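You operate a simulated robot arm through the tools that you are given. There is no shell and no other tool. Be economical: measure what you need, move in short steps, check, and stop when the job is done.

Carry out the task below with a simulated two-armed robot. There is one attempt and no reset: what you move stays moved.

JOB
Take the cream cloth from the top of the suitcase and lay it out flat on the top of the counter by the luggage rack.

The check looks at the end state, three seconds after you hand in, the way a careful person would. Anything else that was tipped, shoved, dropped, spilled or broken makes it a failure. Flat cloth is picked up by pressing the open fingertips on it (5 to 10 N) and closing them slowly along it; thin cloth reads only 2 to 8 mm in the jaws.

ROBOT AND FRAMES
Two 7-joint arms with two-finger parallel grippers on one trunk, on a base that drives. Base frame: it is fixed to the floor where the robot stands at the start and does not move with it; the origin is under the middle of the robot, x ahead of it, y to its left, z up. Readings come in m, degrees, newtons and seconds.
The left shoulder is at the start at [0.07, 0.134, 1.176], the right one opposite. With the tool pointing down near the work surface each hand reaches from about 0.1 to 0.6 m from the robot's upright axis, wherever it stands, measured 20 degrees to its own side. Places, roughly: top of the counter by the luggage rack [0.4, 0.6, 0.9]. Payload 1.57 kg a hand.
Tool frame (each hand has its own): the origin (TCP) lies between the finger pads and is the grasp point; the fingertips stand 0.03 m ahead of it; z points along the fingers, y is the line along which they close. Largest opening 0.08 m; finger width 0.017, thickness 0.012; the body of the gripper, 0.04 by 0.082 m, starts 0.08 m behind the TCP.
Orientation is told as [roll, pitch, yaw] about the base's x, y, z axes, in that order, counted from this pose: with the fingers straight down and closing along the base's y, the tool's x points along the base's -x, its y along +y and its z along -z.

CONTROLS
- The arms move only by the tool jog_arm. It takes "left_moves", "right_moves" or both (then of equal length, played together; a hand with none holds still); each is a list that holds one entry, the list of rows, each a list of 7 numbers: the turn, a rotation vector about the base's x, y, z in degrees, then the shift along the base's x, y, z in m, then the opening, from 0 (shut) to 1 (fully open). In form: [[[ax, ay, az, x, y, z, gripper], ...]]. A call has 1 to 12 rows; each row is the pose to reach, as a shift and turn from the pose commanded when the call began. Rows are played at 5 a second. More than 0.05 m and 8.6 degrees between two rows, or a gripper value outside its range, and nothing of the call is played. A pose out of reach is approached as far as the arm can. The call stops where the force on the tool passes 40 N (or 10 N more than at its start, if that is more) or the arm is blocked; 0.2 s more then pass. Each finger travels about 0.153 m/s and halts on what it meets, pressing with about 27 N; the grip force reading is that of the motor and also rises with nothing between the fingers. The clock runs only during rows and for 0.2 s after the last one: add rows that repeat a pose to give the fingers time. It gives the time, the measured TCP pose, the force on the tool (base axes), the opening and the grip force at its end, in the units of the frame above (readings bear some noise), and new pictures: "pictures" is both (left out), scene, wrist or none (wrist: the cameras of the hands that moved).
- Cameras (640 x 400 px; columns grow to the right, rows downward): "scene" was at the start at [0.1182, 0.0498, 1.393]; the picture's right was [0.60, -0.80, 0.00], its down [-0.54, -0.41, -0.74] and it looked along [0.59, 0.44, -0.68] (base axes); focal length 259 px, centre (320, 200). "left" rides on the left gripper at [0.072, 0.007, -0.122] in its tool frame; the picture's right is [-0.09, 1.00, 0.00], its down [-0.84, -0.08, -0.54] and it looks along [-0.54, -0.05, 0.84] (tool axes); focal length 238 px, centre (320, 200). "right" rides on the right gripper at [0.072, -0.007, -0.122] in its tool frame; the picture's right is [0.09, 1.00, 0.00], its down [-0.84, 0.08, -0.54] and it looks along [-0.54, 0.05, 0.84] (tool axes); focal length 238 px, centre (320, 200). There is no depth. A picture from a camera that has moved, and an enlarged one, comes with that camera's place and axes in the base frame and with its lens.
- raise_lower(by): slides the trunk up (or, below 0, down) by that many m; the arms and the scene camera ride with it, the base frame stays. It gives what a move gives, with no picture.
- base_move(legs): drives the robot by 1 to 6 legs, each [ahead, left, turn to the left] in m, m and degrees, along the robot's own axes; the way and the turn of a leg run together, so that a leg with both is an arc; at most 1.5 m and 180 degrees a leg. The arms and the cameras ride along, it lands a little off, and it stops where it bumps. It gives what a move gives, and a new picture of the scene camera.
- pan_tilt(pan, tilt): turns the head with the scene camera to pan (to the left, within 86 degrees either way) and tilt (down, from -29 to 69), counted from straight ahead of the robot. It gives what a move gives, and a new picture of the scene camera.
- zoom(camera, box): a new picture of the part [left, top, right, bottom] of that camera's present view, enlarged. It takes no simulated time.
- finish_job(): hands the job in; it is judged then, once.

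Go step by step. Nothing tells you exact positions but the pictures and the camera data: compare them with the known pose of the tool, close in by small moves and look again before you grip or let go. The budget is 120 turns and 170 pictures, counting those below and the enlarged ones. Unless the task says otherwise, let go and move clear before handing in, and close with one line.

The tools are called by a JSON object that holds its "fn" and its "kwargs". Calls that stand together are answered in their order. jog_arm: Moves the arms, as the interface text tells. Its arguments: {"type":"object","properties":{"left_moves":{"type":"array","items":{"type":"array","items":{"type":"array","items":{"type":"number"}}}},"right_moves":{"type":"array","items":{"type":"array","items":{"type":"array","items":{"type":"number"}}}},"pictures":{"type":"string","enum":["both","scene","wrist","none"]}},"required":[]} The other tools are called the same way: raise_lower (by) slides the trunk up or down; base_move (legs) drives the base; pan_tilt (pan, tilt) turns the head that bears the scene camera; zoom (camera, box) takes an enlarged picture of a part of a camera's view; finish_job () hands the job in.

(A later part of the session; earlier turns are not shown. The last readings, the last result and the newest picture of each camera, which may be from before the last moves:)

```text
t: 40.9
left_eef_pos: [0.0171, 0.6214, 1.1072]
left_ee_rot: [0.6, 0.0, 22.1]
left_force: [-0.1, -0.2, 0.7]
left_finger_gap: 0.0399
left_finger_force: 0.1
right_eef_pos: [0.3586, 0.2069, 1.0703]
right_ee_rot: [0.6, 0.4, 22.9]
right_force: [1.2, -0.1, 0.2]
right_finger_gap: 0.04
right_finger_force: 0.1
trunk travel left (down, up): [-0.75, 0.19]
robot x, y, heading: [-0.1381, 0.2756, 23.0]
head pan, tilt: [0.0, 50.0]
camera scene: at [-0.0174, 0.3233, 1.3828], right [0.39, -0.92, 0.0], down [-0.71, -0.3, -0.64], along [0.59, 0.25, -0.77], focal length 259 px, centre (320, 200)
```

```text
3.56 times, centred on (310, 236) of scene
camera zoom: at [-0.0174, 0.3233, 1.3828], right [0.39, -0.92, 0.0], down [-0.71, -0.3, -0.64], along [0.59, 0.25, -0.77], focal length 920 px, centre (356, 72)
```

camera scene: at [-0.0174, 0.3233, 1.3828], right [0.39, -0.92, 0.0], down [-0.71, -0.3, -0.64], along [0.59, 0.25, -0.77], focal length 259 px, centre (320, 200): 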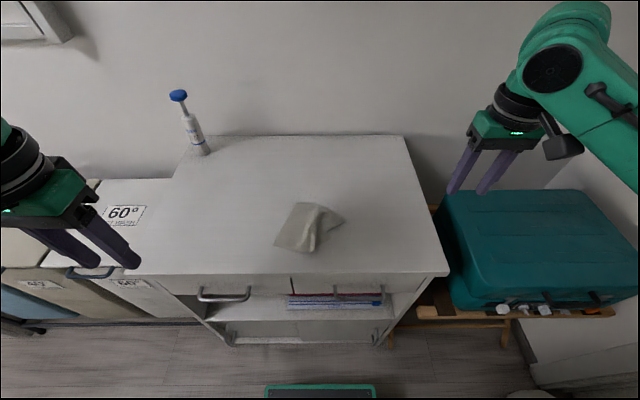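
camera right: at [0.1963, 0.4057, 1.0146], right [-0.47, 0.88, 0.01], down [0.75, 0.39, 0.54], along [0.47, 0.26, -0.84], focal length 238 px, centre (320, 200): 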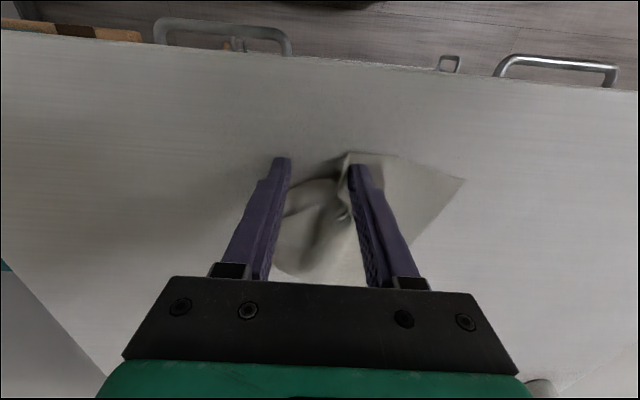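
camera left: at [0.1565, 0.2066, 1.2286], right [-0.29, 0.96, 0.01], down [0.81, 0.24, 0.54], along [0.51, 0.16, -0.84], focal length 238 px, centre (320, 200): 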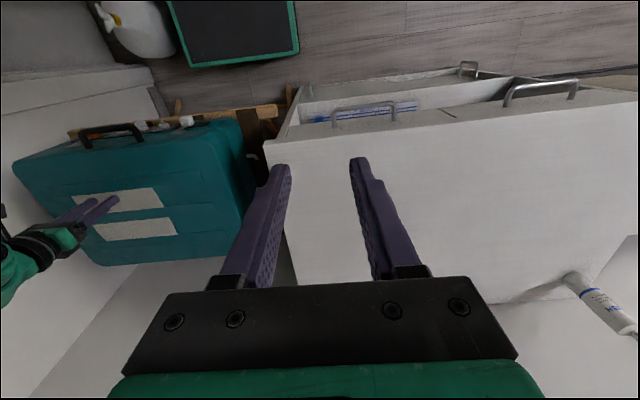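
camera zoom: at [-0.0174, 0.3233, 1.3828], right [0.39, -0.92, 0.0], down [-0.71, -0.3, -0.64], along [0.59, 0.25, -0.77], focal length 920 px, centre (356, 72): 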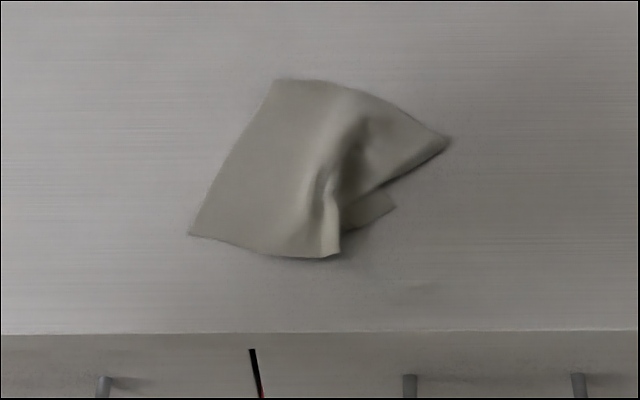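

The left two-thirds lies flat. The right part is folded: its far-right corner is at about [0.35, 0.41], its near-right at about [0.285, 0.425], and the left edge is good. I'll pin the left part with the left hand and bring the right fingertips closed above the far-right flap.

{"fn": "jog_arm", "kwargs": {"left_moves": [[[0, 0, 0, 0.035, -0.014, 0, 0.3], [0, 0, 0, 0.07, -0.028, 0, 0.2], [0, 0, 0, 0.105, -0.042, -0.01, 0.1], [0, 0, 0, 0.14, -0.056, -0.03, 0], [0, 0, 0, 0.175, -0.07, -0.06, 0], [0, 0, 0, 0.21, -0.084, -0.09, 0], [0, 0, 0, 0.243, -0.097, -0.11, 0], [0, 0, 0, 0.243, -0.097, -0.15, 0], [0, 0, 0, 0.243, -0.097, -0.18, 0]]], "right_moves": [[[0, 0, 0, 0, 0.03, 0, 0.4], [0, 0, 0, 0, 0.07, 0, 0.2], [0, 0, 0, -0.005, 0.11, 0, 0], [0, 0, 0, -0.01, 0.15, -0.02, 0], [0, 0, 0, -0.012, 0.185, -0.05, 0], [0, 0, 0, -0.0136, 0.21, -0.08, 0], [0, 0, 0, -0.0136, 0.214, -0.11, 0], [0, 0, 0, -0.0136, 0.214, -0.13, 0], [0, 0, 0, -0.0136, 0.214, -0.14, 0]]]}}

```text
t: 42.9
left_eef_pos: [0.2302, 0.5425, 0.9429]
left_ee_rot: [0.5, 0.1, 22.1]
left_force: [-0.3, 0.5, 0.9]
left_finger_gap: 0.0
left_finger_force: 21.6
left hand out of reach, approached as far as the arm can: row 7, 8, 9
right_eef_pos: [0.3456, 0.425, 0.9304]
right_ee_rot: [0.5, 0.3, 22.7]
right_force: [0.4, 0.3, 0.6]
right_finger_gap: 0.0003
right_finger_force: 21.2
trunk travel left (down, up): [-0.75, 0.19]
robot x, y, heading: [-0.1364, 0.2761, 22.9]
head pan, tilt: [0.0, 50.0]
camera scene: at [-0.017, 0.3257, 1.3827], right [0.39, -0.92, 0.0], down [-0.71, -0.3, -0.64], along [0.59, 0.25, -0.77], focal length 259 px, centre (320, 200)
camera right: at [0.2847, 0.3903, 1.0542], right [-0.47, 0.88, 0.01], down [0.75, 0.39, 0.54], along [0.47, 0.26, -0.84], focal length 238 px, centre (320, 200)
camera left: at [0.1605, 0.5201, 1.0632], right [-0.29, 0.96, 0.01], down [0.81, 0.24, 0.54], along [0.52, 0.16, -0.84], focal length 238 px, centre (320, 200)
```

scene: 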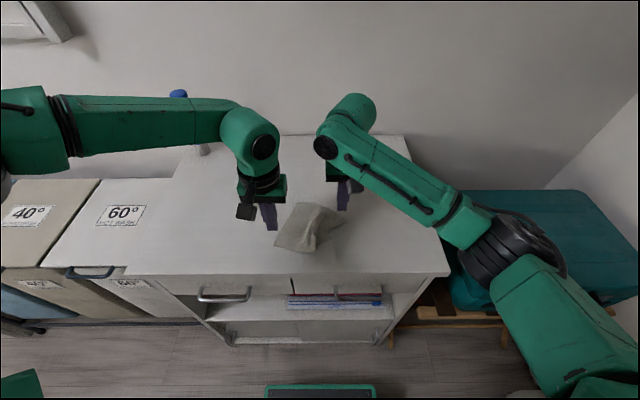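
right: 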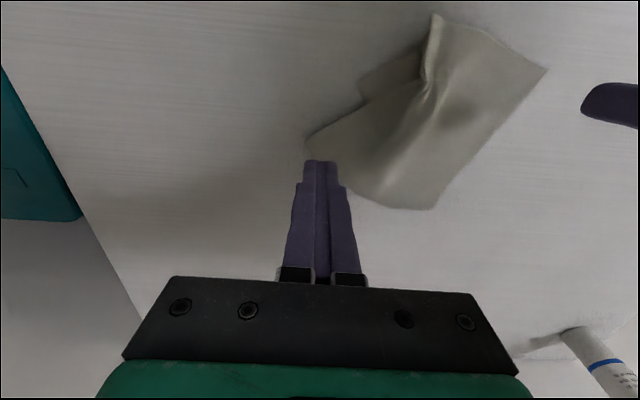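
left: 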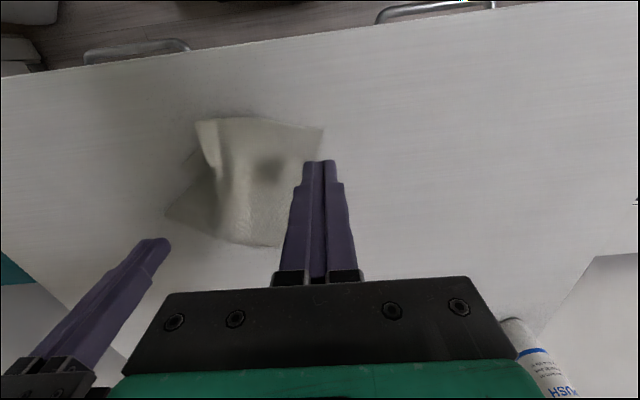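

The left hand stops short of the cloth when vertical. Tilting it so the tips lean right gains reach, so I'll tilt and move it over the flat left part.

{"fn": "jog_arm", "kwargs": {"left_moves": [[[-5, -2, 0, 0.005, -0.004, 0.005, 0], [-10, -4, 0, 0.015, -0.012, 0.005, 0], [-14.7, -6.2, 0, 0.025, -0.02, 0, 0], [-18, -7.6, 0, 0.03, -0.03, -0.01, 0], [-18, -7.6, 0, 0.03, -0.03, -0.02, 0]]], "pictures": "wrist"}}

```text
t: 44.1
left_eef_pos: [0.2613, 0.513, 0.9212]
left_ee_rot: [-19.1, -0.2, 22.1]
left_force: [0.4, 0.8, 0.4]
left_finger_gap: 0.0001
left_finger_force: 20.7
right_eef_pos: [0.3447, 0.4236, 0.9318]
right_ee_rot: [0.4, 0.4, 22.9]
right_force: [0.0, -0.4, 0.2]
right_finger_gap: 0.0001
right_finger_force: 21.5
trunk travel left (down, up): [-0.75, 0.19]
robot x, y, heading: [-0.1355, 0.2764, 23.1]
head pan, tilt: [0.0, 50.0]
camera left: at [0.1759, 0.5284, 1.0337], right [-0.27, 0.91, -0.33], down [0.73, 0.41, 0.54], along [0.62, -0.09, -0.78], focal length 238 px, centre (320, 200)
```

left: 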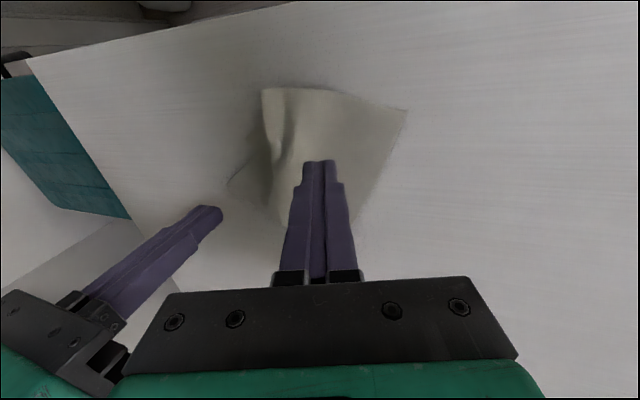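

The tilt worked and the left tips are over the flat part. I'll lower both hands to just above contact.

{"fn": "jog_arm", "kwargs": {"left_moves": [[[0, 0, 0, 0, 0, -0.012, 0], [0, 0, 0, 0, 0, -0.02, 0], [0, 0, 0, 0, 0, -0.025, 0], [0, 0, 0, 0, 0, -0.028, 0], [0, 0, 0, 0, 0, -0.03, 0], [0, 0, 0, 0, 0, -0.031, 0]]], "right_moves": [[[0, 0, 0, 0, 0, -0.015, 0], [0, 0, 0, 0, 0, -0.025, 0], [0, 0, 0, 0, 0, -0.03, 0], [0, 0, 0, 0, 0, -0.034, 0], [0, 0, 0, 0, 0, -0.036, 0], [0, 0, 0, 0, 0, -0.037, 0]]], "pictures": "none"}}

```text
t: 45.5
left_eef_pos: [0.2507, 0.5185, 0.8991]
left_ee_rot: [-19.0, -0.2, 22.2]
left_force: [-0.2, 0.2, -1.2]
left_finger_gap: 0.0002
left_finger_force: 21.0
left hand out of reach, approached as far as the arm can: row 1, 2, 3, 4, 5, 6
right_eef_pos: [0.3449, 0.424, 0.8936]
right_ee_rot: [0.4, 0.4, 22.9]
right_force: [-0.1, 0.1, 0.2]
right_finger_gap: 0.0001
right_finger_force: 21.1
trunk travel left (down, up): [-0.75, 0.19]
robot x, y, heading: [-0.1371, 0.2766, 22.8]
head pan, tilt: [0.0, 50.0]
```

{"fn": "jog_arm", "kwargs": {"left_moves": [[[-5, -2, 0, 0, 0, 0, 0], [-9, -3.8, 0, 0, 0, -0.003, 0], [-9, -3.8, 0, 0, 0, -0.006, 0], [-9, -3.8, 0, 0, 0, -0.008, 0], [-9, -3.8, 0, 0, 0, -0.0095, 0]]], "pictures": "none"}}

```text
t: 46.7
left_eef_pos: [0.2434, 0.517, 0.8951]
left_ee_rot: [-28.6, -0.3, 22.2]
left_force: [-0.2, 1.0, -0.9]
left_finger_gap: 0.0003
left_finger_force: 21.2
left hand out of reach, approached as far as the arm can: row 3, 4, 5
right_eef_pos: [0.3458, 0.4241, 0.8938]
right_ee_rot: [0.4, 0.4, 22.8]
right_force: [0.1, 0.4, -0.1]
right_finger_gap: 0.0
right_finger_force: 21.5
trunk travel left (down, up): [-0.75, 0.19]
robot x, y, heading: [-0.1382, 0.2752, 22.7]
head pan, tilt: [0.0, 50.0]
```

{"fn": "jog_arm", "kwargs": {"left_moves": [[[0, 0, 0, -0.005, 0.002, -0.002, 0], [0, 0, 0, -0.006, 0.004, -0.004, 0], [0, 0, 0, -0.006, 0.005, -0.006, 0], [0, 0, 0, -0.006, 0.005, -0.007, 0]]], "pictures": "wrist"}}

```text
t: 47.7
left_eef_pos: [0.2365, 0.5207, 0.8925]
left_ee_rot: [-28.7, -0.6, 22.3]
left_force: [2.5, 1.5, 18.0]
left_finger_gap: 0.0
left_finger_force: 21.1
left hand out of reach, approached as far as the arm can: row 4
right_eef_pos: [0.3439, 0.423, 0.8949]
right_ee_rot: [0.4, 0.3, 22.9]
right_force: [-0.4, -0.6, 0.0]
right_finger_gap: 0.0
right_finger_force: 21.4
trunk travel left (down, up): [-0.75, 0.19]
robot x, y, heading: [-0.1386, 0.2766, 22.8]
head pan, tilt: [0.0, 50.0]
camera left: at [0.1436, 0.5514, 0.9948], right [-0.24, 0.85, -0.48], down [0.7, 0.49, 0.52], along [0.68, -0.21, -0.71], focal length 238 px, centre (320, 200)
```

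left: 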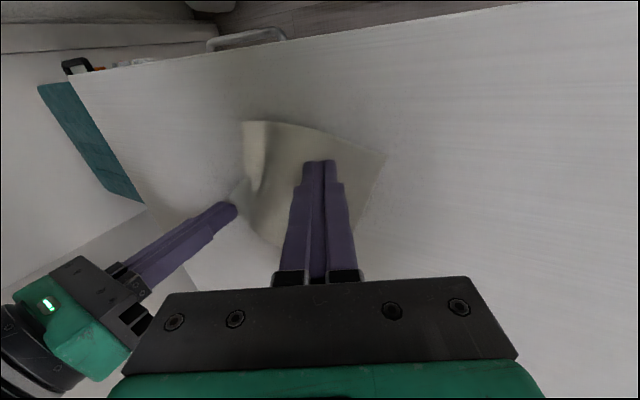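

The left hand is pinning the cloth with about 18 N. Now I press the right tips onto the far-right flap and drag it to the right.

{"fn": "jog_arm", "kwargs": {"right_moves": [[[0, 0, 0, 0, 0, -0.0015, 0], [0, 0, 0, 0, 0, -0.0025, 0], [0, 0, 0, 0, 0, -0.003, 0], [0, 0, 0, 0.001, -0.008, -0.003, 0], [0, 0, 0, 0.002, -0.016, -0.003, 0], [0, 0, 0, 0.003, -0.024, -0.003, 0], [0, 0, 0, 0.004, -0.032, -0.003, 0]]]}}

```text
t: 49.3
left_eef_pos: [0.2351, 0.5191, 0.8927]
left_ee_rot: [-28.5, -0.6, 22.2]
left_force: [5.2, 1.0, 27.4]
left_finger_gap: 0.0
left_finger_force: 21.1
right_eef_pos: [0.3455, 0.3901, 0.8923]
right_ee_rot: [0.5, 0.1, 22.8]
right_force: [0.3, 1.3, 4.6]
right_finger_gap: 0.0
right_finger_force: 21.0
trunk travel left (down, up): [-0.75, 0.19]
robot x, y, heading: [-0.1354, 0.2767, 22.8]
head pan, tilt: [0.0, 50.0]
camera scene: at [-0.0208, 0.3228, 1.3832], right [0.39, -0.92, 0.0], down [-0.7, -0.3, -0.64], along [0.59, 0.25, -0.76], focal length 259 px, centre (320, 200)
camera right: at [0.2842, 0.3555, 1.0141], right [-0.47, 0.88, 0.01], down [0.74, 0.39, 0.54], along [0.47, 0.26, -0.84], focal length 238 px, centre (320, 200)
```

scene: 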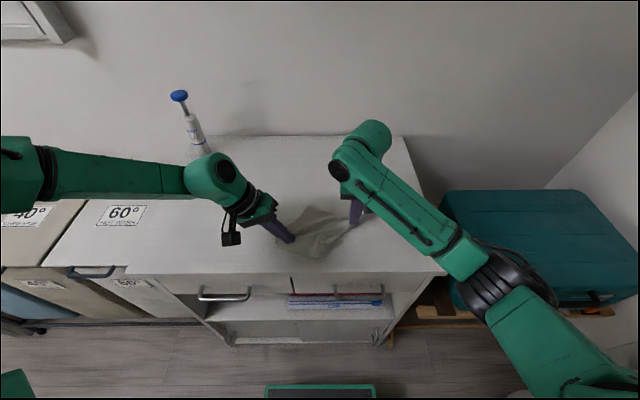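
right: 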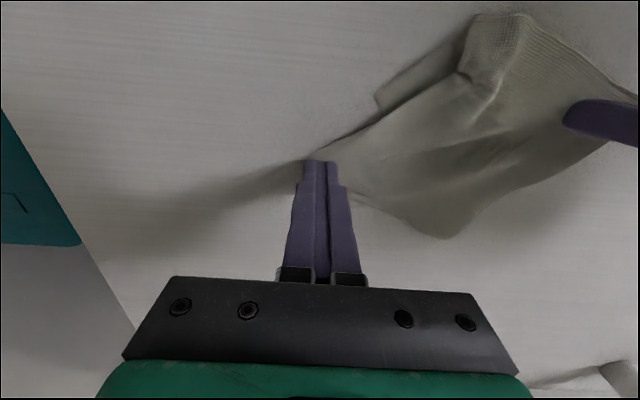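

The flap follows the fingertips nicely. I'll continue.

{"fn": "jog_arm", "kwargs": {"right_moves": [[[0, 0, 0, 0.001, -0.008, 0, 0], [0, 0, 0, 0.002, -0.016, 0, 0], [0, 0, 0, 0.003, -0.024, 0, 0], [0, 0, 0, 0.004, -0.03, 0, 0]]], "pictures": "wrist"}}

```text
t: 50.3
left_eef_pos: [0.2347, 0.5195, 0.8923]
left_ee_rot: [-28.6, -0.6, 22.2]
left_force: [3.8, 2.9, 30.2]
left_finger_gap: 0.0001
left_finger_force: 20.9
right_eef_pos: [0.3518, 0.3593, 0.8919]
right_ee_rot: [0.3, 0.2, 22.9]
right_force: [0.3, 1.0, 0.2]
right_finger_gap: 0.0
right_finger_force: 20.9
trunk travel left (down, up): [-0.75, 0.19]
robot x, y, heading: [-0.1337, 0.277, 23.1]
head pan, tilt: [0.0, 50.0]
camera right: at [0.29, 0.325, 1.0149], right [-0.47, 0.88, 0.01], down [0.74, 0.39, 0.54], along [0.47, 0.26, -0.84], focal length 238 px, centre (320, 200)
```

right: 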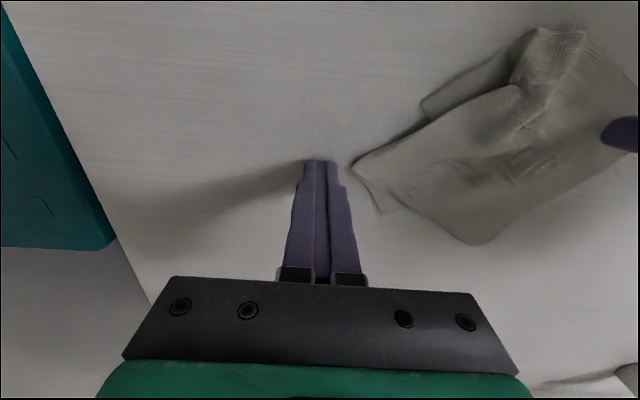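

The fingertips slid off near the end. I'll lift the right hand a bit and inspect.

{"fn": "jog_arm", "kwargs": {"right_moves": [[[0, 0, 0, 0.005, -0.02, 0.04, 0], [0, 0, 0, 0.01, -0.05, 0.07, 0], [0, 0, 0, 0.01, -0.09, 0.08, 0]]], "pictures": "wrist"}}

{"fn": "zoom", "kwargs": {"camera": "scene", "box": [240, 180, 400, 280]}}

```text
t: 51.1
left_eef_pos: [0.2352, 0.5189, 0.8916]
left_ee_rot: [-28.6, -0.6, 22.2]
left_force: [2.9, 2.8, 29.3]
left_finger_gap: 0.0
left_finger_force: 21.5
right_eef_pos: [0.3596, 0.2688, 0.9694]
right_ee_rot: [0.5, 0.1, 23.0]
right_force: [0.4, -0.3, 0.2]
right_finger_gap: 0.0
right_finger_force: 21.7
trunk travel left (down, up): [-0.75, 0.19]
robot x, y, heading: [-0.1358, 0.2759, 22.8]
head pan, tilt: [0.0, 50.0]
camera right: at [0.2986, 0.2328, 1.092], right [-0.47, 0.88, 0.01], down [0.74, 0.39, 0.54], along [0.47, 0.26, -0.84], focal length 238 px, centre (320, 200)
```

right: 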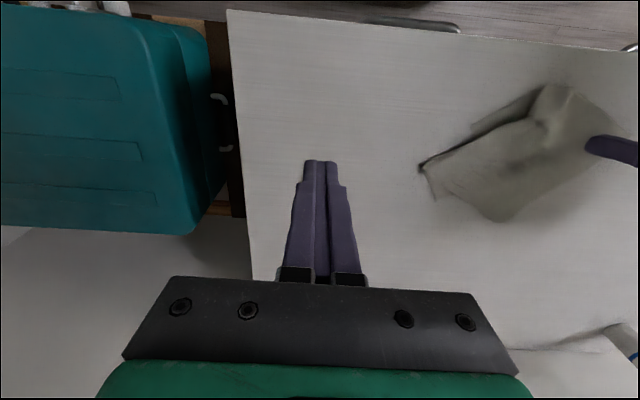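

```text
4.00 times, centred on (320, 230) of scene
camera zoom: at [-0.0209, 0.3214, 1.3832], right [0.39, -0.92, 0.0], down [-0.7, -0.3, -0.65], along [0.59, 0.25, -0.76], focal length 1036 px, centre (320, 80)
```

zoom: 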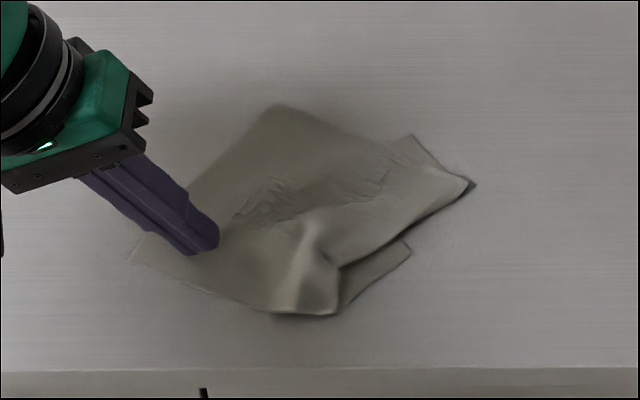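

{"fn": "zoom", "kwargs": {"camera": "right", "box": [400, 70, 640, 230]}}

{"fn": "zoom", "kwargs": {"camera": "scene", "box": [300, 195, 380, 265]}}

```text
2.50 times, centred on (520, 150) of right
camera zoom: at [0.2986, 0.2328, 1.092], right [-0.47, 0.88, 0.01], down [0.74, 0.39, 0.54], along [0.47, 0.26, -0.84], focal length 596 px, centre (-180, 325)
```

zoom: 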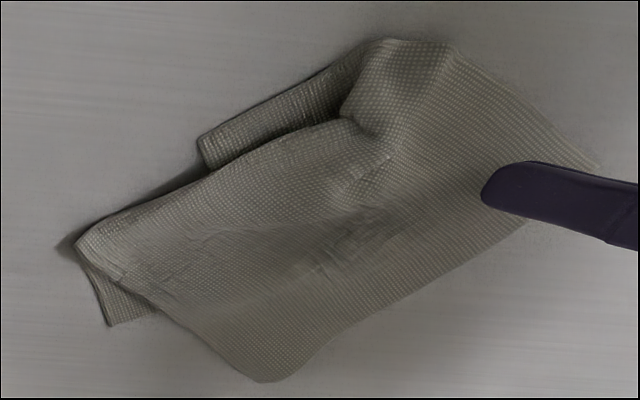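

```text
5.71 times, centred on (340, 230) of scene
camera zoom: at [-0.0209, 0.3214, 1.3832], right [0.39, -0.92, 0.0], down [-0.7, -0.3, -0.65], along [0.59, 0.25, -0.76], focal length 1479 px, centre (206, 29)
```

zoom: 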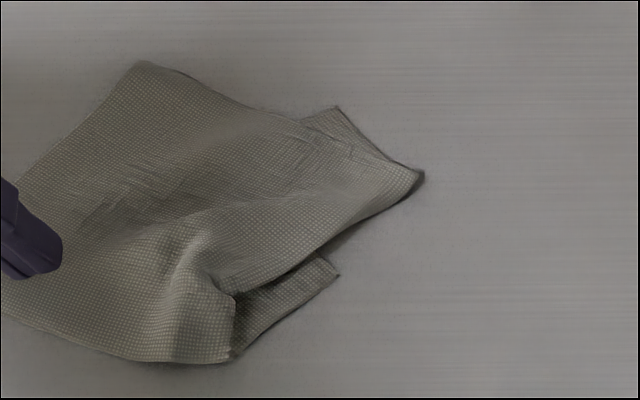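

The right edge is folded under a pleat: the true far-right corner peeks out at about [0.36, 0.42] and the near-right at about [0.285, 0.39]. I'll tilt the right hand so only a fingertip edge touches the exposed far-right corner, then drag it right from under the pleat.

{"fn": "jog_arm", "kwargs": {"right_moves": [[[2.6, -6.1, 0, 0, 0.035, 0.005, 0], [5.2, -12.2, 0, 0, 0.075, 0.005, 0], [7.8, -18.4, 0, 0, 0.11, 0, 0], [7.8, -18.4, 0, -0.0046, 0.14, -0.01, 0], [7.8, -18.4, 0, -0.0046, 0.146, -0.035, 0], [7.8, -18.4, 0, -0.0046, 0.146, -0.06, 0]]]}}

{"fn": "zoom", "kwargs": {"camera": "right", "box": [240, 60, 480, 210]}}

```text
t: 52.5
left_eef_pos: [0.2351, 0.5193, 0.8926]
left_ee_rot: [-28.6, -0.6, 22.2]
left_force: [2.5, 0.1, 29.1]
left_finger_gap: 0.0001
left_finger_force: 21.3
right_eef_pos: [0.3555, 0.416, 0.9131]
right_ee_rot: [0.5, -19.7, 22.8]
right_force: [-0.5, -0.6, -0.1]
right_finger_gap: 0.0
right_finger_force: 21.3
trunk travel left (down, up): [-0.75, 0.19]
robot x, y, heading: [-0.1334, 0.275, 22.9]
head pan, tilt: [0.0, 50.0]
camera scene: at [-0.0209, 0.3224, 1.3832], right [0.39, -0.92, 0.0], down [-0.7, -0.3, -0.65], along [0.59, 0.25, -0.76], focal length 259 px, centre (320, 200)
camera right: at [0.2596, 0.3668, 1.0033], right [-0.47, 0.88, -0.02], down [0.53, 0.3, 0.79], along [0.71, 0.36, -0.61], focal length 238 px, centre (320, 200)
```

scene: 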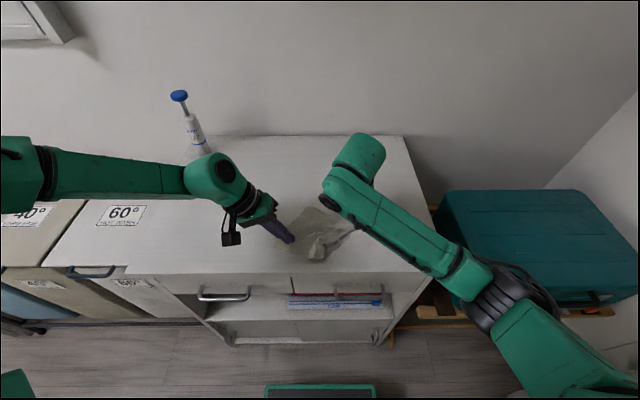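
right: 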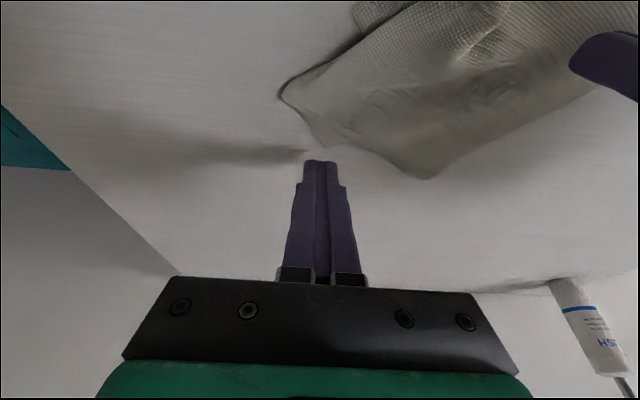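

```text
2.67 times, centred on (360, 135) of right
camera zoom: at [0.2596, 0.3668, 1.0033], right [-0.47, 0.88, -0.02], down [0.53, 0.3, 0.79], along [0.71, 0.36, -0.61], focal length 636 px, centre (213, 373)
```

zoom: 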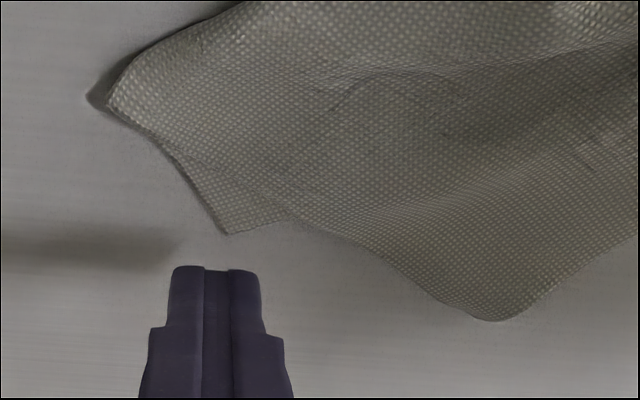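

The corner shows clearly at [0.364, 0.423]. I'll shift 7 mm left, press down with the edge, and check contact.

{"fn": "jog_arm", "kwargs": {"right_moves": [[[0, 0, 0, -0.001, 0.007, -0.008, 0], [0, 0, 0, -0.001, 0.007, -0.015, 0], [0, 0, 0, -0.001, 0.007, -0.018, 0], [0, 0, 0, -0.001, 0.007, -0.02, 0], [0, 0, 0, -0.001, 0.007, -0.021, 0]]], "pictures": "none"}}

```text
t: 53.7
left_eef_pos: [0.235, 0.5188, 0.8922]
left_ee_rot: [-28.6, -0.7, 22.2]
left_force: [4.2, -0.7, 23.8]
left_finger_gap: 0.0003
left_finger_force: 21.6
right_eef_pos: [0.3559, 0.4229, 0.8921]
right_ee_rot: [0.5, -20.0, 22.8]
right_force: [-1.5, -1.5, 8.6]
right_finger_gap: 0.0
right_finger_force: 21.3
trunk travel left (down, up): [-0.75, 0.19]
robot x, y, heading: [-0.1347, 0.2752, 22.7]
head pan, tilt: [0.0, 50.0]
```

8.6 N, good. Dragging right now.

{"fn": "jog_arm", "kwargs": {"right_moves": [[[0, 0, 0, 0.004, -0.003, 0, 0], [0, 0, 0, 0.008, -0.008, -0.0005, 0], [0, 0, 0, 0.01, -0.016, -0.0005, 0], [0, 0, 0, 0.01, -0.024, -0.0005, 0], [0, 0, 0, 0.01, -0.032, -0.0005, 0]]], "pictures": "wrist"}}

{"fn": "zoom", "kwargs": {"camera": "scene", "box": [250, 190, 394, 280]}}

```text
t: 54.9
left_eef_pos: [0.2332, 0.5189, 0.8922]
left_ee_rot: [-28.4, -0.6, 22.2]
left_force: [2.8, -1.9, 22.7]
left_finger_gap: 0.0
left_finger_force: 21.1
right_eef_pos: [0.3645, 0.3907, 0.8921]
right_ee_rot: [0.5, -19.8, 22.8]
right_force: [0.3, 3.1, 11.7]
right_finger_gap: 0.0
right_finger_force: 21.3
trunk travel left (down, up): [-0.75, 0.19]
robot x, y, heading: [-0.1359, 0.2809, 22.9]
head pan, tilt: [0.0, 50.0]
camera right: at [0.2688, 0.3421, 0.9825], right [-0.47, 0.88, -0.02], down [0.53, 0.3, 0.79], along [0.71, 0.36, -0.61], focal length 238 px, centre (320, 200)
```

right: 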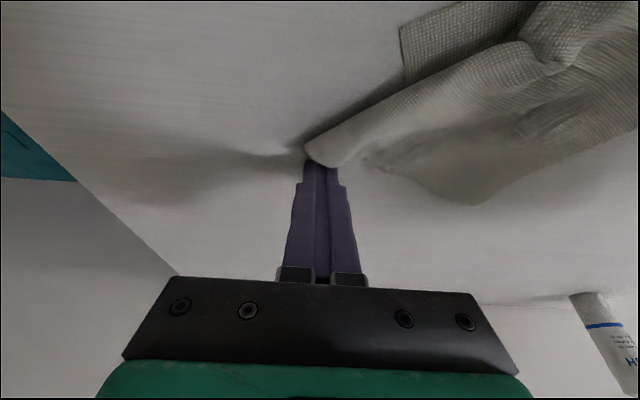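

```text
4.44 times, centred on (322, 235) of scene
camera zoom: at [-0.0223, 0.3225, 1.3833], right [0.39, -0.92, 0.0], down [-0.7, -0.3, -0.65], along [0.59, 0.25, -0.76], focal length 1151 px, centre (311, 44)
```

zoom: 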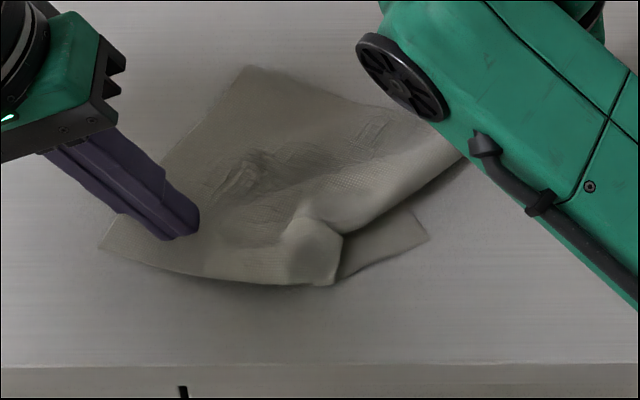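

The far-right corner is moving under the fingertip. I'll continue to the target.

{"fn": "jog_arm", "kwargs": {"right_moves": [[[0, 0, 0, 0, -0.008, 0, 0], [0, 0, 0, 0, -0.016, 0, 0], [0, 0, 0, 0, -0.024, 0, 0], [0, 0, 0, 0, -0.032, 0, 0], [0, 0, 0, -0.001, -0.04, 0, 0]]], "pictures": "wrist"}}

{"fn": "zoom", "kwargs": {"camera": "scene", "box": [250, 190, 394, 280]}}

```text
t: 56.1
left_eef_pos: [0.2332, 0.5182, 0.8907]
left_ee_rot: [-28.6, -0.7, 22.3]
left_force: [2.2, -1.7, 22.1]
left_finger_gap: 0.0
left_finger_force: 21.5
right_eef_pos: [0.3629, 0.3519, 0.8925]
right_ee_rot: [0.5, -19.9, 22.9]
right_force: [1.0, 3.1, 11.4]
right_finger_gap: 0.0
right_finger_force: 21.1
trunk travel left (down, up): [-0.75, 0.19]
robot x, y, heading: [-0.1361, 0.2765, 22.7]
head pan, tilt: [0.0, 50.0]
camera right: at [0.2665, 0.3024, 0.9826], right [-0.47, 0.88, -0.02], down [0.53, 0.3, 0.79], along [0.71, 0.36, -0.61], focal length 238 px, centre (320, 200)
```

right: 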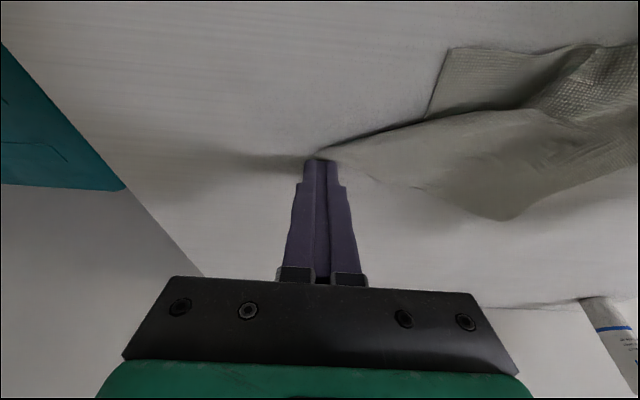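

```text
4.44 times, centred on (322, 235) of scene
camera zoom: at [-0.0223, 0.3226, 1.3833], right [0.39, -0.92, 0.0], down [-0.7, -0.3, -0.65], along [0.59, 0.25, -0.76], focal length 1151 px, centre (311, 44)
```

zoom: 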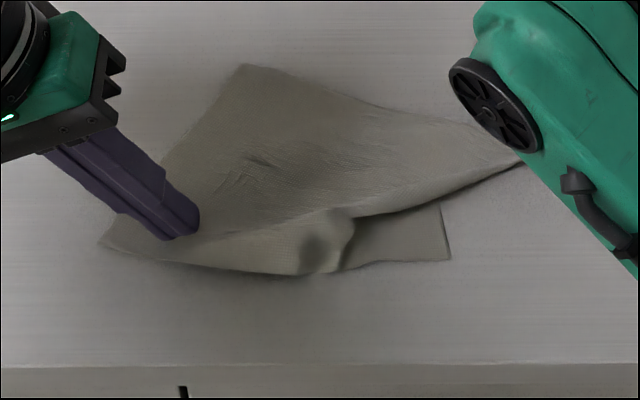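

The far edge is now straight to the far-right corner. Next I'll lift straight up, go to the near-right corner (about [0.277, 0.371]) and pull it toward the robot.

{"fn": "jog_arm", "kwargs": {"right_moves": [[[0, 0, 0, 0, 0, 0.02, 0], [-2.6, 6.1, 0, -0.01, 0, 0.05, 0], [-5.2, 12.2, 0, -0.04, 0.015, 0.055, 0], [-7.8, 18.4, 0, -0.07, 0.03, 0.055, 0], [-7.8, 18.4, 0, -0.08, 0.032, 0.035, 0], [-7.8, 18.4, 0, -0.08, 0.032, 0.015, 0]]], "pictures": "wrist"}}

{"fn": "zoom", "kwargs": {"camera": "scene", "box": [250, 190, 394, 280]}}

```text
t: 57.5
left_eef_pos: [0.2347, 0.5201, 0.8927]
left_ee_rot: [-28.6, -0.6, 22.3]
left_force: [-3.0, -0.1, 28.4]
left_finger_gap: 0.0001
left_finger_force: 21.5
right_eef_pos: [0.285, 0.3843, 0.9032]
right_ee_rot: [0.5, 0.2, 22.8]
right_force: [0.4, -0.2, 0.1]
right_finger_gap: 0.0
right_finger_force: 21.5
trunk travel left (down, up): [-0.75, 0.19]
robot x, y, heading: [-0.1392, 0.2735, 22.8]
head pan, tilt: [0.0, 50.0]
camera right: at [0.2229, 0.3494, 1.0257], right [-0.47, 0.88, 0.01], down [0.74, 0.39, 0.54], along [0.47, 0.26, -0.84], focal length 238 px, centre (320, 200)
```

right: 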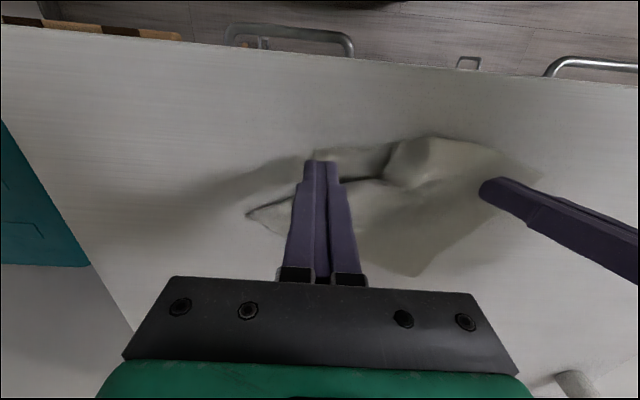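

```text
4.44 times, centred on (322, 235) of scene
camera zoom: at [-0.0221, 0.3226, 1.3833], right [0.39, -0.92, 0.0], down [-0.7, -0.3, -0.65], along [0.59, 0.25, -0.76], focal length 1151 px, centre (311, 44)
```

zoom: 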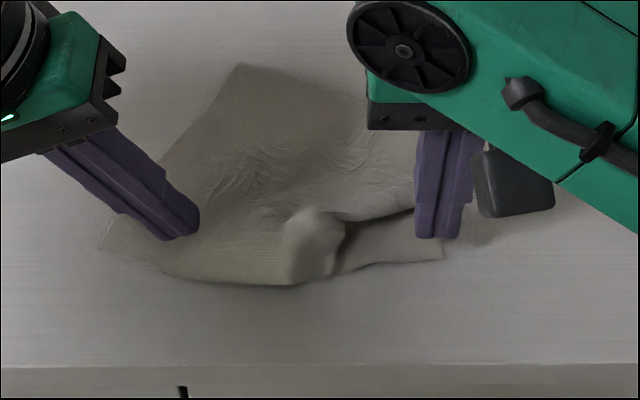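

{"fn": "jog_arm", "kwargs": {"right_moves": [[[0, 0, 0, 0.002, 0.005, -0.004, 0], [0, 0, 0, 0.002, 0.005, -0.008, 0], [0, 0, 0, 0.002, 0.005, -0.0105, 0], [0, 0, 0, 0.002, 0.005, -0.012, 0], [0, 0, 0, 0.002, 0.005, -0.0125, 0]]], "pictures": "none"}}

```text
t: 58.7
left_eef_pos: [0.2344, 0.5193, 0.8922]
left_ee_rot: [-28.6, -0.7, 22.2]
left_force: [-2.9, -1.1, 26.5]
left_finger_gap: 0.0
left_finger_force: 21.1
right_eef_pos: [0.287, 0.3889, 0.8934]
right_ee_rot: [0.4, 0.2, 22.8]
right_force: [0.1, -0.6, -0.3]
right_finger_gap: 0.0001
right_finger_force: 21.4
trunk travel left (down, up): [-0.75, 0.19]
robot x, y, heading: [-0.1338, 0.2747, 22.9]
head pan, tilt: [0.0, 50.0]
```

{"fn": "jog_arm", "kwargs": {"right_moves": [[[0, 0, 0, 0, 0, -0.0015, 0], [0, 0, 0, 0, 0, -0.002, 0], [0, 0, 0, -0.008, -0.005, -0.002, 0], [0, 0, 0, -0.016, -0.01, -0.002, 0], [0, 0, 0, -0.024, -0.014, -0.002, 0], [0, 0, 0, -0.032, -0.018, -0.002, 0]]], "pictures": "wrist"}}

{"fn": "zoom", "kwargs": {"camera": "scene", "box": [250, 190, 394, 280]}}

```text
t: 60.1
left_eef_pos: [0.2339, 0.5192, 0.8916]
left_ee_rot: [-28.6, -0.6, 22.2]
left_force: [-3.2, -0.9, 27.1]
left_finger_gap: 0.0
left_finger_force: 21.7
right_eef_pos: [0.2533, 0.3712, 0.8922]
right_ee_rot: [0.3, 0.2, 22.8]
right_force: [-0.7, 0.3, 0.6]
right_finger_gap: 0.0001
right_finger_force: 21.7
trunk travel left (down, up): [-0.75, 0.19]
robot x, y, heading: [-0.1389, 0.2741, 22.8]
head pan, tilt: [0.0, 50.0]
camera right: at [0.1924, 0.3363, 1.0153], right [-0.47, 0.88, 0.01], down [0.74, 0.39, 0.54], along [0.47, 0.26, -0.84], focal length 238 px, centre (320, 200)
```

right: 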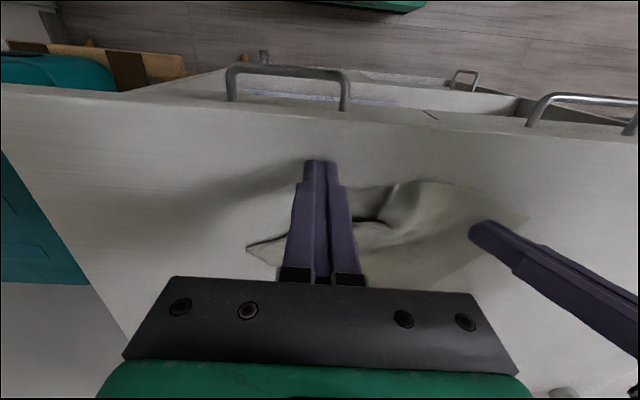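

```text
4.44 times, centred on (322, 235) of scene
camera zoom: at [-0.0221, 0.3224, 1.3833], right [0.39, -0.92, 0.0], down [-0.7, -0.3, -0.65], along [0.59, 0.25, -0.76], focal length 1151 px, centre (311, 44)
```

zoom: 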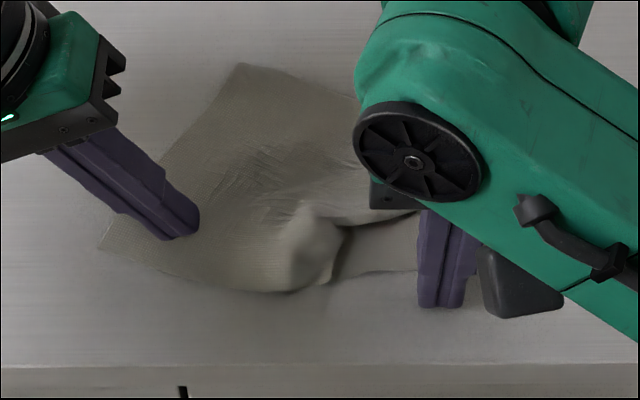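

It slid off for want of pressure. I'll lift, go back onto the corner and press harder.

{"fn": "jog_arm", "kwargs": {"right_moves": [[[0, 0, 0, 0, 0, 0.025, 0], [0, 0, 0, 0.015, 0.01, 0.03, 0], [0, 0, 0, 0.032, 0.021, 0.03, 0], [0, 0, 0, 0.032, 0.021, 0.012, 0]]], "pictures": "wrist"}}

{"fn": "zoom", "kwargs": {"camera": "scene", "box": [250, 190, 394, 280]}}

```text
t: 61.1
left_eef_pos: [0.2334, 0.52, 0.8918]
left_ee_rot: [-28.7, -0.6, 22.2]
left_force: [-3.4, 0.2, 26.7]
left_finger_gap: 0.0
left_finger_force: 21.3
right_eef_pos: [0.2869, 0.3907, 0.9056]
right_ee_rot: [0.5, 0.2, 22.9]
right_force: [-0.3, -0.5, -0.7]
right_finger_gap: 0.0
right_finger_force: 21.7
trunk travel left (down, up): [-0.75, 0.19]
robot x, y, heading: [-0.1389, 0.2773, 23.2]
head pan, tilt: [0.0, 50.0]
camera right: at [0.225, 0.3557, 1.0277], right [-0.47, 0.88, 0.01], down [0.74, 0.39, 0.54], along [0.47, 0.26, -0.84], focal length 238 px, centre (320, 200)
```

right: 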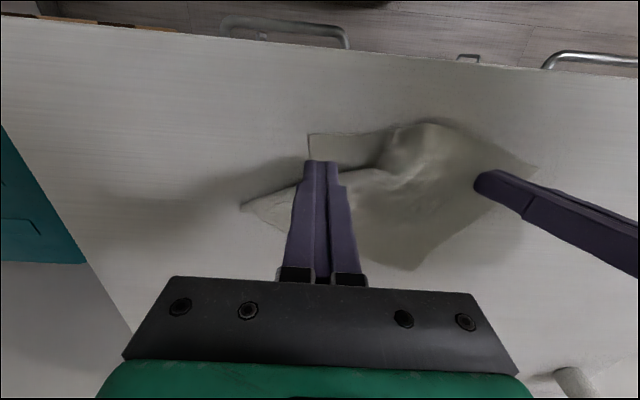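

```text
4.44 times, centred on (322, 235) of scene
camera zoom: at [-0.0221, 0.3223, 1.3833], right [0.39, -0.92, 0.0], down [-0.7, -0.3, -0.65], along [0.59, 0.25, -0.76], focal length 1151 px, centre (311, 44)
```

zoom: 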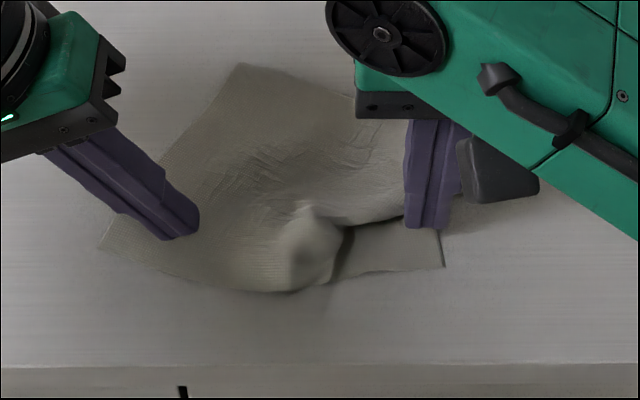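

{"fn": "jog_arm", "kwargs": {"right_moves": [[[0, 0, 0, -0.0064, -0.0027, -0.006, 0], [0, 0, 0, -0.0064, -0.0027, -0.011, 0], [0, 0, 0, -0.0064, -0.0027, -0.013, 0], [0, 0, 0, -0.0064, -0.0027, -0.0145, 0], [0, 0, 0, -0.0064, -0.0027, -0.016, 0]]], "pictures": "none"}}

```text
t: 62.3
left_eef_pos: [0.2326, 0.519, 0.8933]
left_ee_rot: [-28.5, -0.8, 22.2]
left_force: [2.2, 0.0, 13.0]
left_finger_gap: 0.0
left_finger_force: 21.5
right_eef_pos: [0.2801, 0.3877, 0.8907]
right_ee_rot: [0.6, -0.3, 22.8]
right_force: [1.6, -4.6, 34.9]
right_finger_gap: 0.0
right_finger_force: 21.1
trunk travel left (down, up): [-0.75, 0.19]
robot x, y, heading: [-0.1367, 0.2739, 22.9]
head pan, tilt: [0.0, 50.0]
```

{"fn": "jog_arm", "kwargs": {"right_moves": [[[0, 0, 0, 0, 0, 0.002, 0], [0, 0, 0, -0.006, -0.003, 0.002, 0], [0, 0, 0, -0.013, -0.007, 0.002, 0], [0, 0, 0, -0.02, -0.011, 0.002, 0], [0, 0, 0, -0.027, -0.015, 0.002, 0]]], "pictures": "none"}}

{"fn": "zoom", "kwargs": {"camera": "scene", "box": [250, 190, 394, 280]}}

```text
t: 63.5
left_eef_pos: [0.2317, 0.5181, 0.8923]
left_ee_rot: [-28.6, -0.7, 22.2]
left_force: [-2.0, -2.6, 15.5]
left_finger_gap: 0.0003
left_finger_force: 20.9
right_eef_pos: [0.2531, 0.3735, 0.8909]
right_ee_rot: [0.4, 0.1, 22.9]
right_force: [4.5, 2.6, 30.7]
right_finger_gap: 0.0
right_finger_force: 21.0
trunk travel left (down, up): [-0.75, 0.19]
robot x, y, heading: [-0.1363, 0.2768, 23.1]
head pan, tilt: [0.0, 50.0]
```

```text
4.44 times, centred on (322, 235) of scene
camera zoom: at [-0.0232, 0.3228, 1.3833], right [0.39, -0.92, 0.0], down [-0.7, -0.3, -0.65], along [0.6, 0.25, -0.76], focal length 1151 px, centre (311, 44)
```

zoom: 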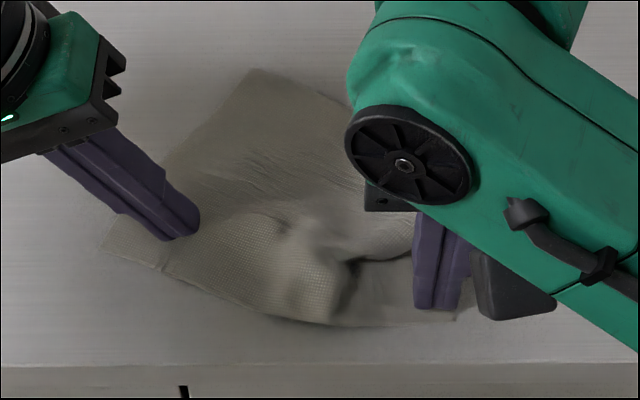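

The near-right corner follows, but the near edge is now close to the counter's front edge. I'll nudge this corner slightly right, then lift both hands and look.

{"fn": "jog_arm", "kwargs": {"right_moves": [[[0, 0, 0, 0.002, -0.006, 0.0005, 0], [0, 0, 0, 0.004, -0.012, 0.001, 0], [0, 0, 0, 0.006, -0.018, 0.001, 0], [0, 0, 0, 0.006, -0.018, 0.03, 0], [0, 0, 0, 0.006, -0.03, 0.08, 0], [0, 0, 0, 0.02, -0.07, 0.12, 0], [0, 0, 0, 0.03, -0.11, 0.14, 0], [0, 0, 0, 0.03, -0.155, 0.14, 0]]], "left_moves": [[[0, 0, 0, 0, 0, 0, 0], [0, 0, 0, 0, 0, 0, 0], [0, 0, 0, 0, 0, 0, 0], [0, 0, 0, -0.005, 0.01, 0.025, 0], [5, 2, 0, -0.015, 0.03, 0.06, 0], [10, 4, 0, -0.025, 0.06, 0.09, 0], [15, 6.2, 0, -0.035, 0.09, 0.11, 0], [20, 8, 0, -0.05, 0.12, 0.12, 0]]], "pictures": "scene"}}

{"fn": "zoom", "kwargs": {"camera": "scene", "box": [250, 190, 394, 280]}}

```text
refused: row 5 steps farther than a row can; nothing moved
```

```text
4.44 times, centred on (322, 235) of scene
camera zoom: at [-0.0232, 0.3228, 1.3833], right [0.39, -0.92, 0.0], down [-0.7, -0.3, -0.65], along [0.6, 0.25, -0.76], focal length 1151 px, centre (311, 44)
```

zoom: 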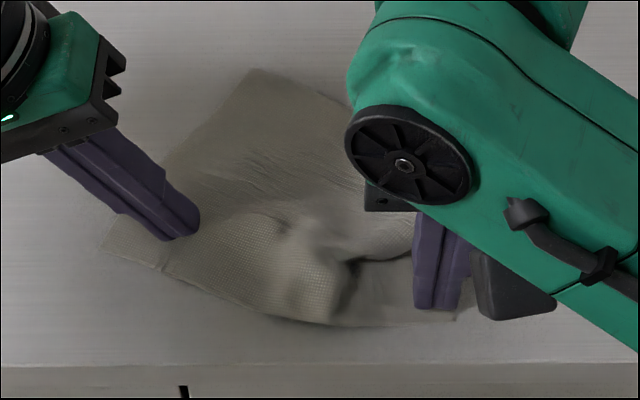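

A step was too long; I'll send it again with shorter ones.

{"fn": "jog_arm", "kwargs": {"right_moves": [[[0, 0, 0, 0.002, -0.006, 0.0005, 0], [0, 0, 0, 0.004, -0.012, 0.001, 0], [0, 0, 0, 0.006, -0.018, 0.001, 0], [0, 0, 0, 0.006, -0.018, 0.03, 0], [0, 0, 0, 0.006, -0.03, 0.07, 0], [0, 0, 0, 0.015, -0.06, 0.1, 0], [0, 0, 0, 0.022, -0.1, 0.12, 0], [0, 0, 0, 0.03, -0.145, 0.13, 0], [0, 0, 0, 0.03, -0.18, 0.14, 0]]], "left_moves": [[[0, 0, 0, 0, 0, 0, 0], [0, 0, 0, 0, 0, 0, 0], [0, 0, 0, 0, 0, 0, 0], [0, 0, 0, -0.005, 0.01, 0.025, 0], [5, 2, 0, -0.012, 0.02, 0.055, 0], [10, 4, 0, -0.022, 0.045, 0.085, 0], [15, 6.2, 0, -0.032, 0.07, 0.105, 0], [20, 8, 0, -0.045, 0.1, 0.12, 0], [25, 10, 0, -0.06, 0.13, 0.13, 0]]], "pictures": "scene"}}

{"fn": "zoom", "kwargs": {"camera": "scene", "box": [250, 190, 394, 280]}}

```text
t: 65.5
left_eef_pos: [0.1748, 0.6477, 1.0188]
left_ee_rot: [-1.7, -0.5, 21.9]
left_force: [-0.3, 0.5, 0.3]
left_finger_gap: 0.0
left_finger_force: 21.7
right_eef_pos: [0.2822, 0.1922, 1.0292]
right_ee_rot: [0.4, 0.4, 22.9]
right_force: [-0.6, -0.8, -0.6]
right_finger_gap: 0.0
right_finger_force: 21.2
trunk travel left (down, up): [-0.75, 0.19]
robot x, y, heading: [-0.135, 0.274, 22.7]
head pan, tilt: [0.0, 50.0]
camera scene: at [-0.0195, 0.3241, 1.3829], right [0.39, -0.92, 0.0], down [-0.7, -0.3, -0.64], along [0.59, 0.25, -0.77], focal length 259 px, centre (320, 200)
```

scene: 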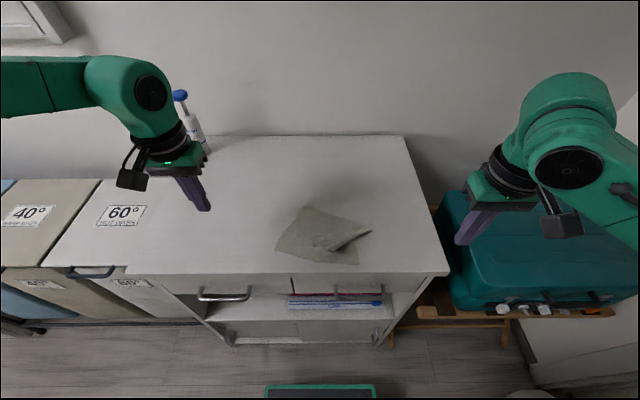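

```text
4.44 times, centred on (322, 235) of scene
camera zoom: at [-0.0195, 0.3241, 1.3829], right [0.39, -0.92, 0.0], down [-0.7, -0.3, -0.64], along [0.59, 0.25, -0.77], focal length 1151 px, centre (311, 44)
```

zoom: 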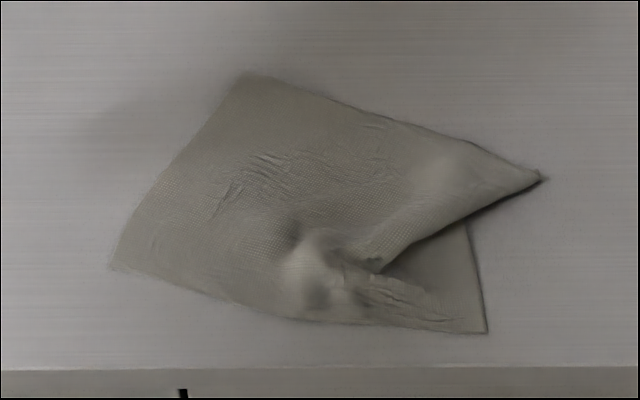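

Much better: the near, left and far edges are nearly full length. What's left is the far-right corner (tip at about [0.342, 0.342]), which should move back toward [0.38, 0.37] to open the pleat. I'll go there with the right hand.

{"fn": "jog_arm", "kwargs": {"right_moves": [[[0, 0, 0, 0.01, 0.04, -0.01, 0], [0, 0, 0, 0.025, 0.08, -0.03, 0], [0, 0, 0, 0.045, 0.12, -0.05, 0], [0, 0, 0, 0.058, 0.155, -0.07, 0], [0, 0, 0, 0.058, 0.162, -0.1, 0], [0, 0, 0, 0.058, 0.162, -0.122, 0]]], "pictures": "wrist"}}

{"fn": "zoom", "kwargs": {"camera": "right", "box": [240, 20, 540, 210]}}

```text
t: 66.9
left_eef_pos: [0.1769, 0.6478, 1.0194]
left_ee_rot: [-1.8, -0.4, 21.9]
left_force: [0.1, -0.1, 0.1]
left_finger_gap: 0.0
left_finger_force: 21.2
right_eef_pos: [0.3434, 0.357, 0.9052]
right_ee_rot: [0.4, 0.4, 23.0]
right_force: [-0.3, 0.5, 0.0]
right_finger_gap: 0.0
right_finger_force: 21.1
trunk travel left (down, up): [-0.75, 0.19]
robot x, y, heading: [-0.1395, 0.2782, 23.1]
head pan, tilt: [0.0, 50.0]
camera right: at [0.2823, 0.3224, 1.0276], right [-0.47, 0.88, 0.01], down [0.75, 0.39, 0.54], along [0.47, 0.26, -0.84], focal length 238 px, centre (320, 200)
```

right: 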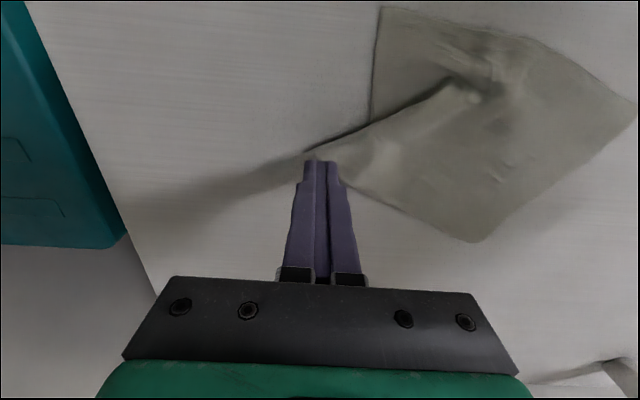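

```text
2.11 times, centred on (390, 115) of right
camera zoom: at [0.2823, 0.3224, 1.0276], right [-0.47, 0.88, 0.01], down [0.75, 0.39, 0.54], along [0.47, 0.26, -0.84], focal length 502 px, centre (173, 379)
```

zoom: 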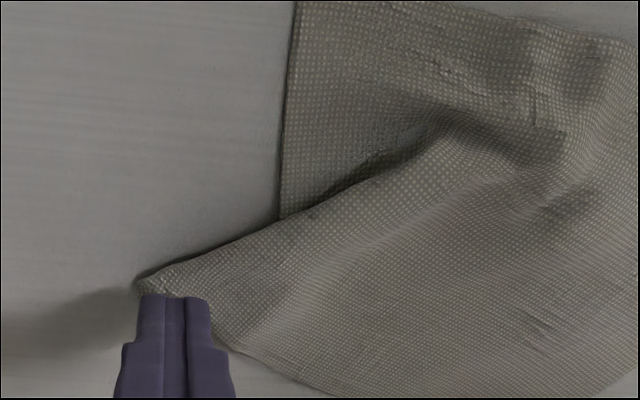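

{"fn": "jog_arm", "kwargs": {"right_moves": [[[0, 0, 0, 0, 0, -0.006, 0], [0, 0, 0, 0, 0, -0.01, 0], [0, 0, 0, 0, 0, -0.0125, 0], [0, 0, 0, 0, 0, -0.0135, 0], [0, 0, 0, 0, 0, -0.0145, 0]]], "pictures": "none"}}

```text
t: 68.1
left_eef_pos: [0.1769, 0.6479, 1.0201]
left_ee_rot: [-1.8, -0.4, 21.9]
left_force: [0.3, 0.3, 0.2]
left_finger_gap: 0.0
left_finger_force: 21.0
right_eef_pos: [0.3428, 0.3571, 0.8924]
right_ee_rot: [0.4, 0.3, 22.7]
right_force: [0.6, 0.4, 5.7]
right_finger_gap: 0.0
right_finger_force: 21.3
trunk travel left (down, up): [-0.75, 0.19]
robot x, y, heading: [-0.1396, 0.276, 23.0]
head pan, tilt: [0.0, 50.0]
```

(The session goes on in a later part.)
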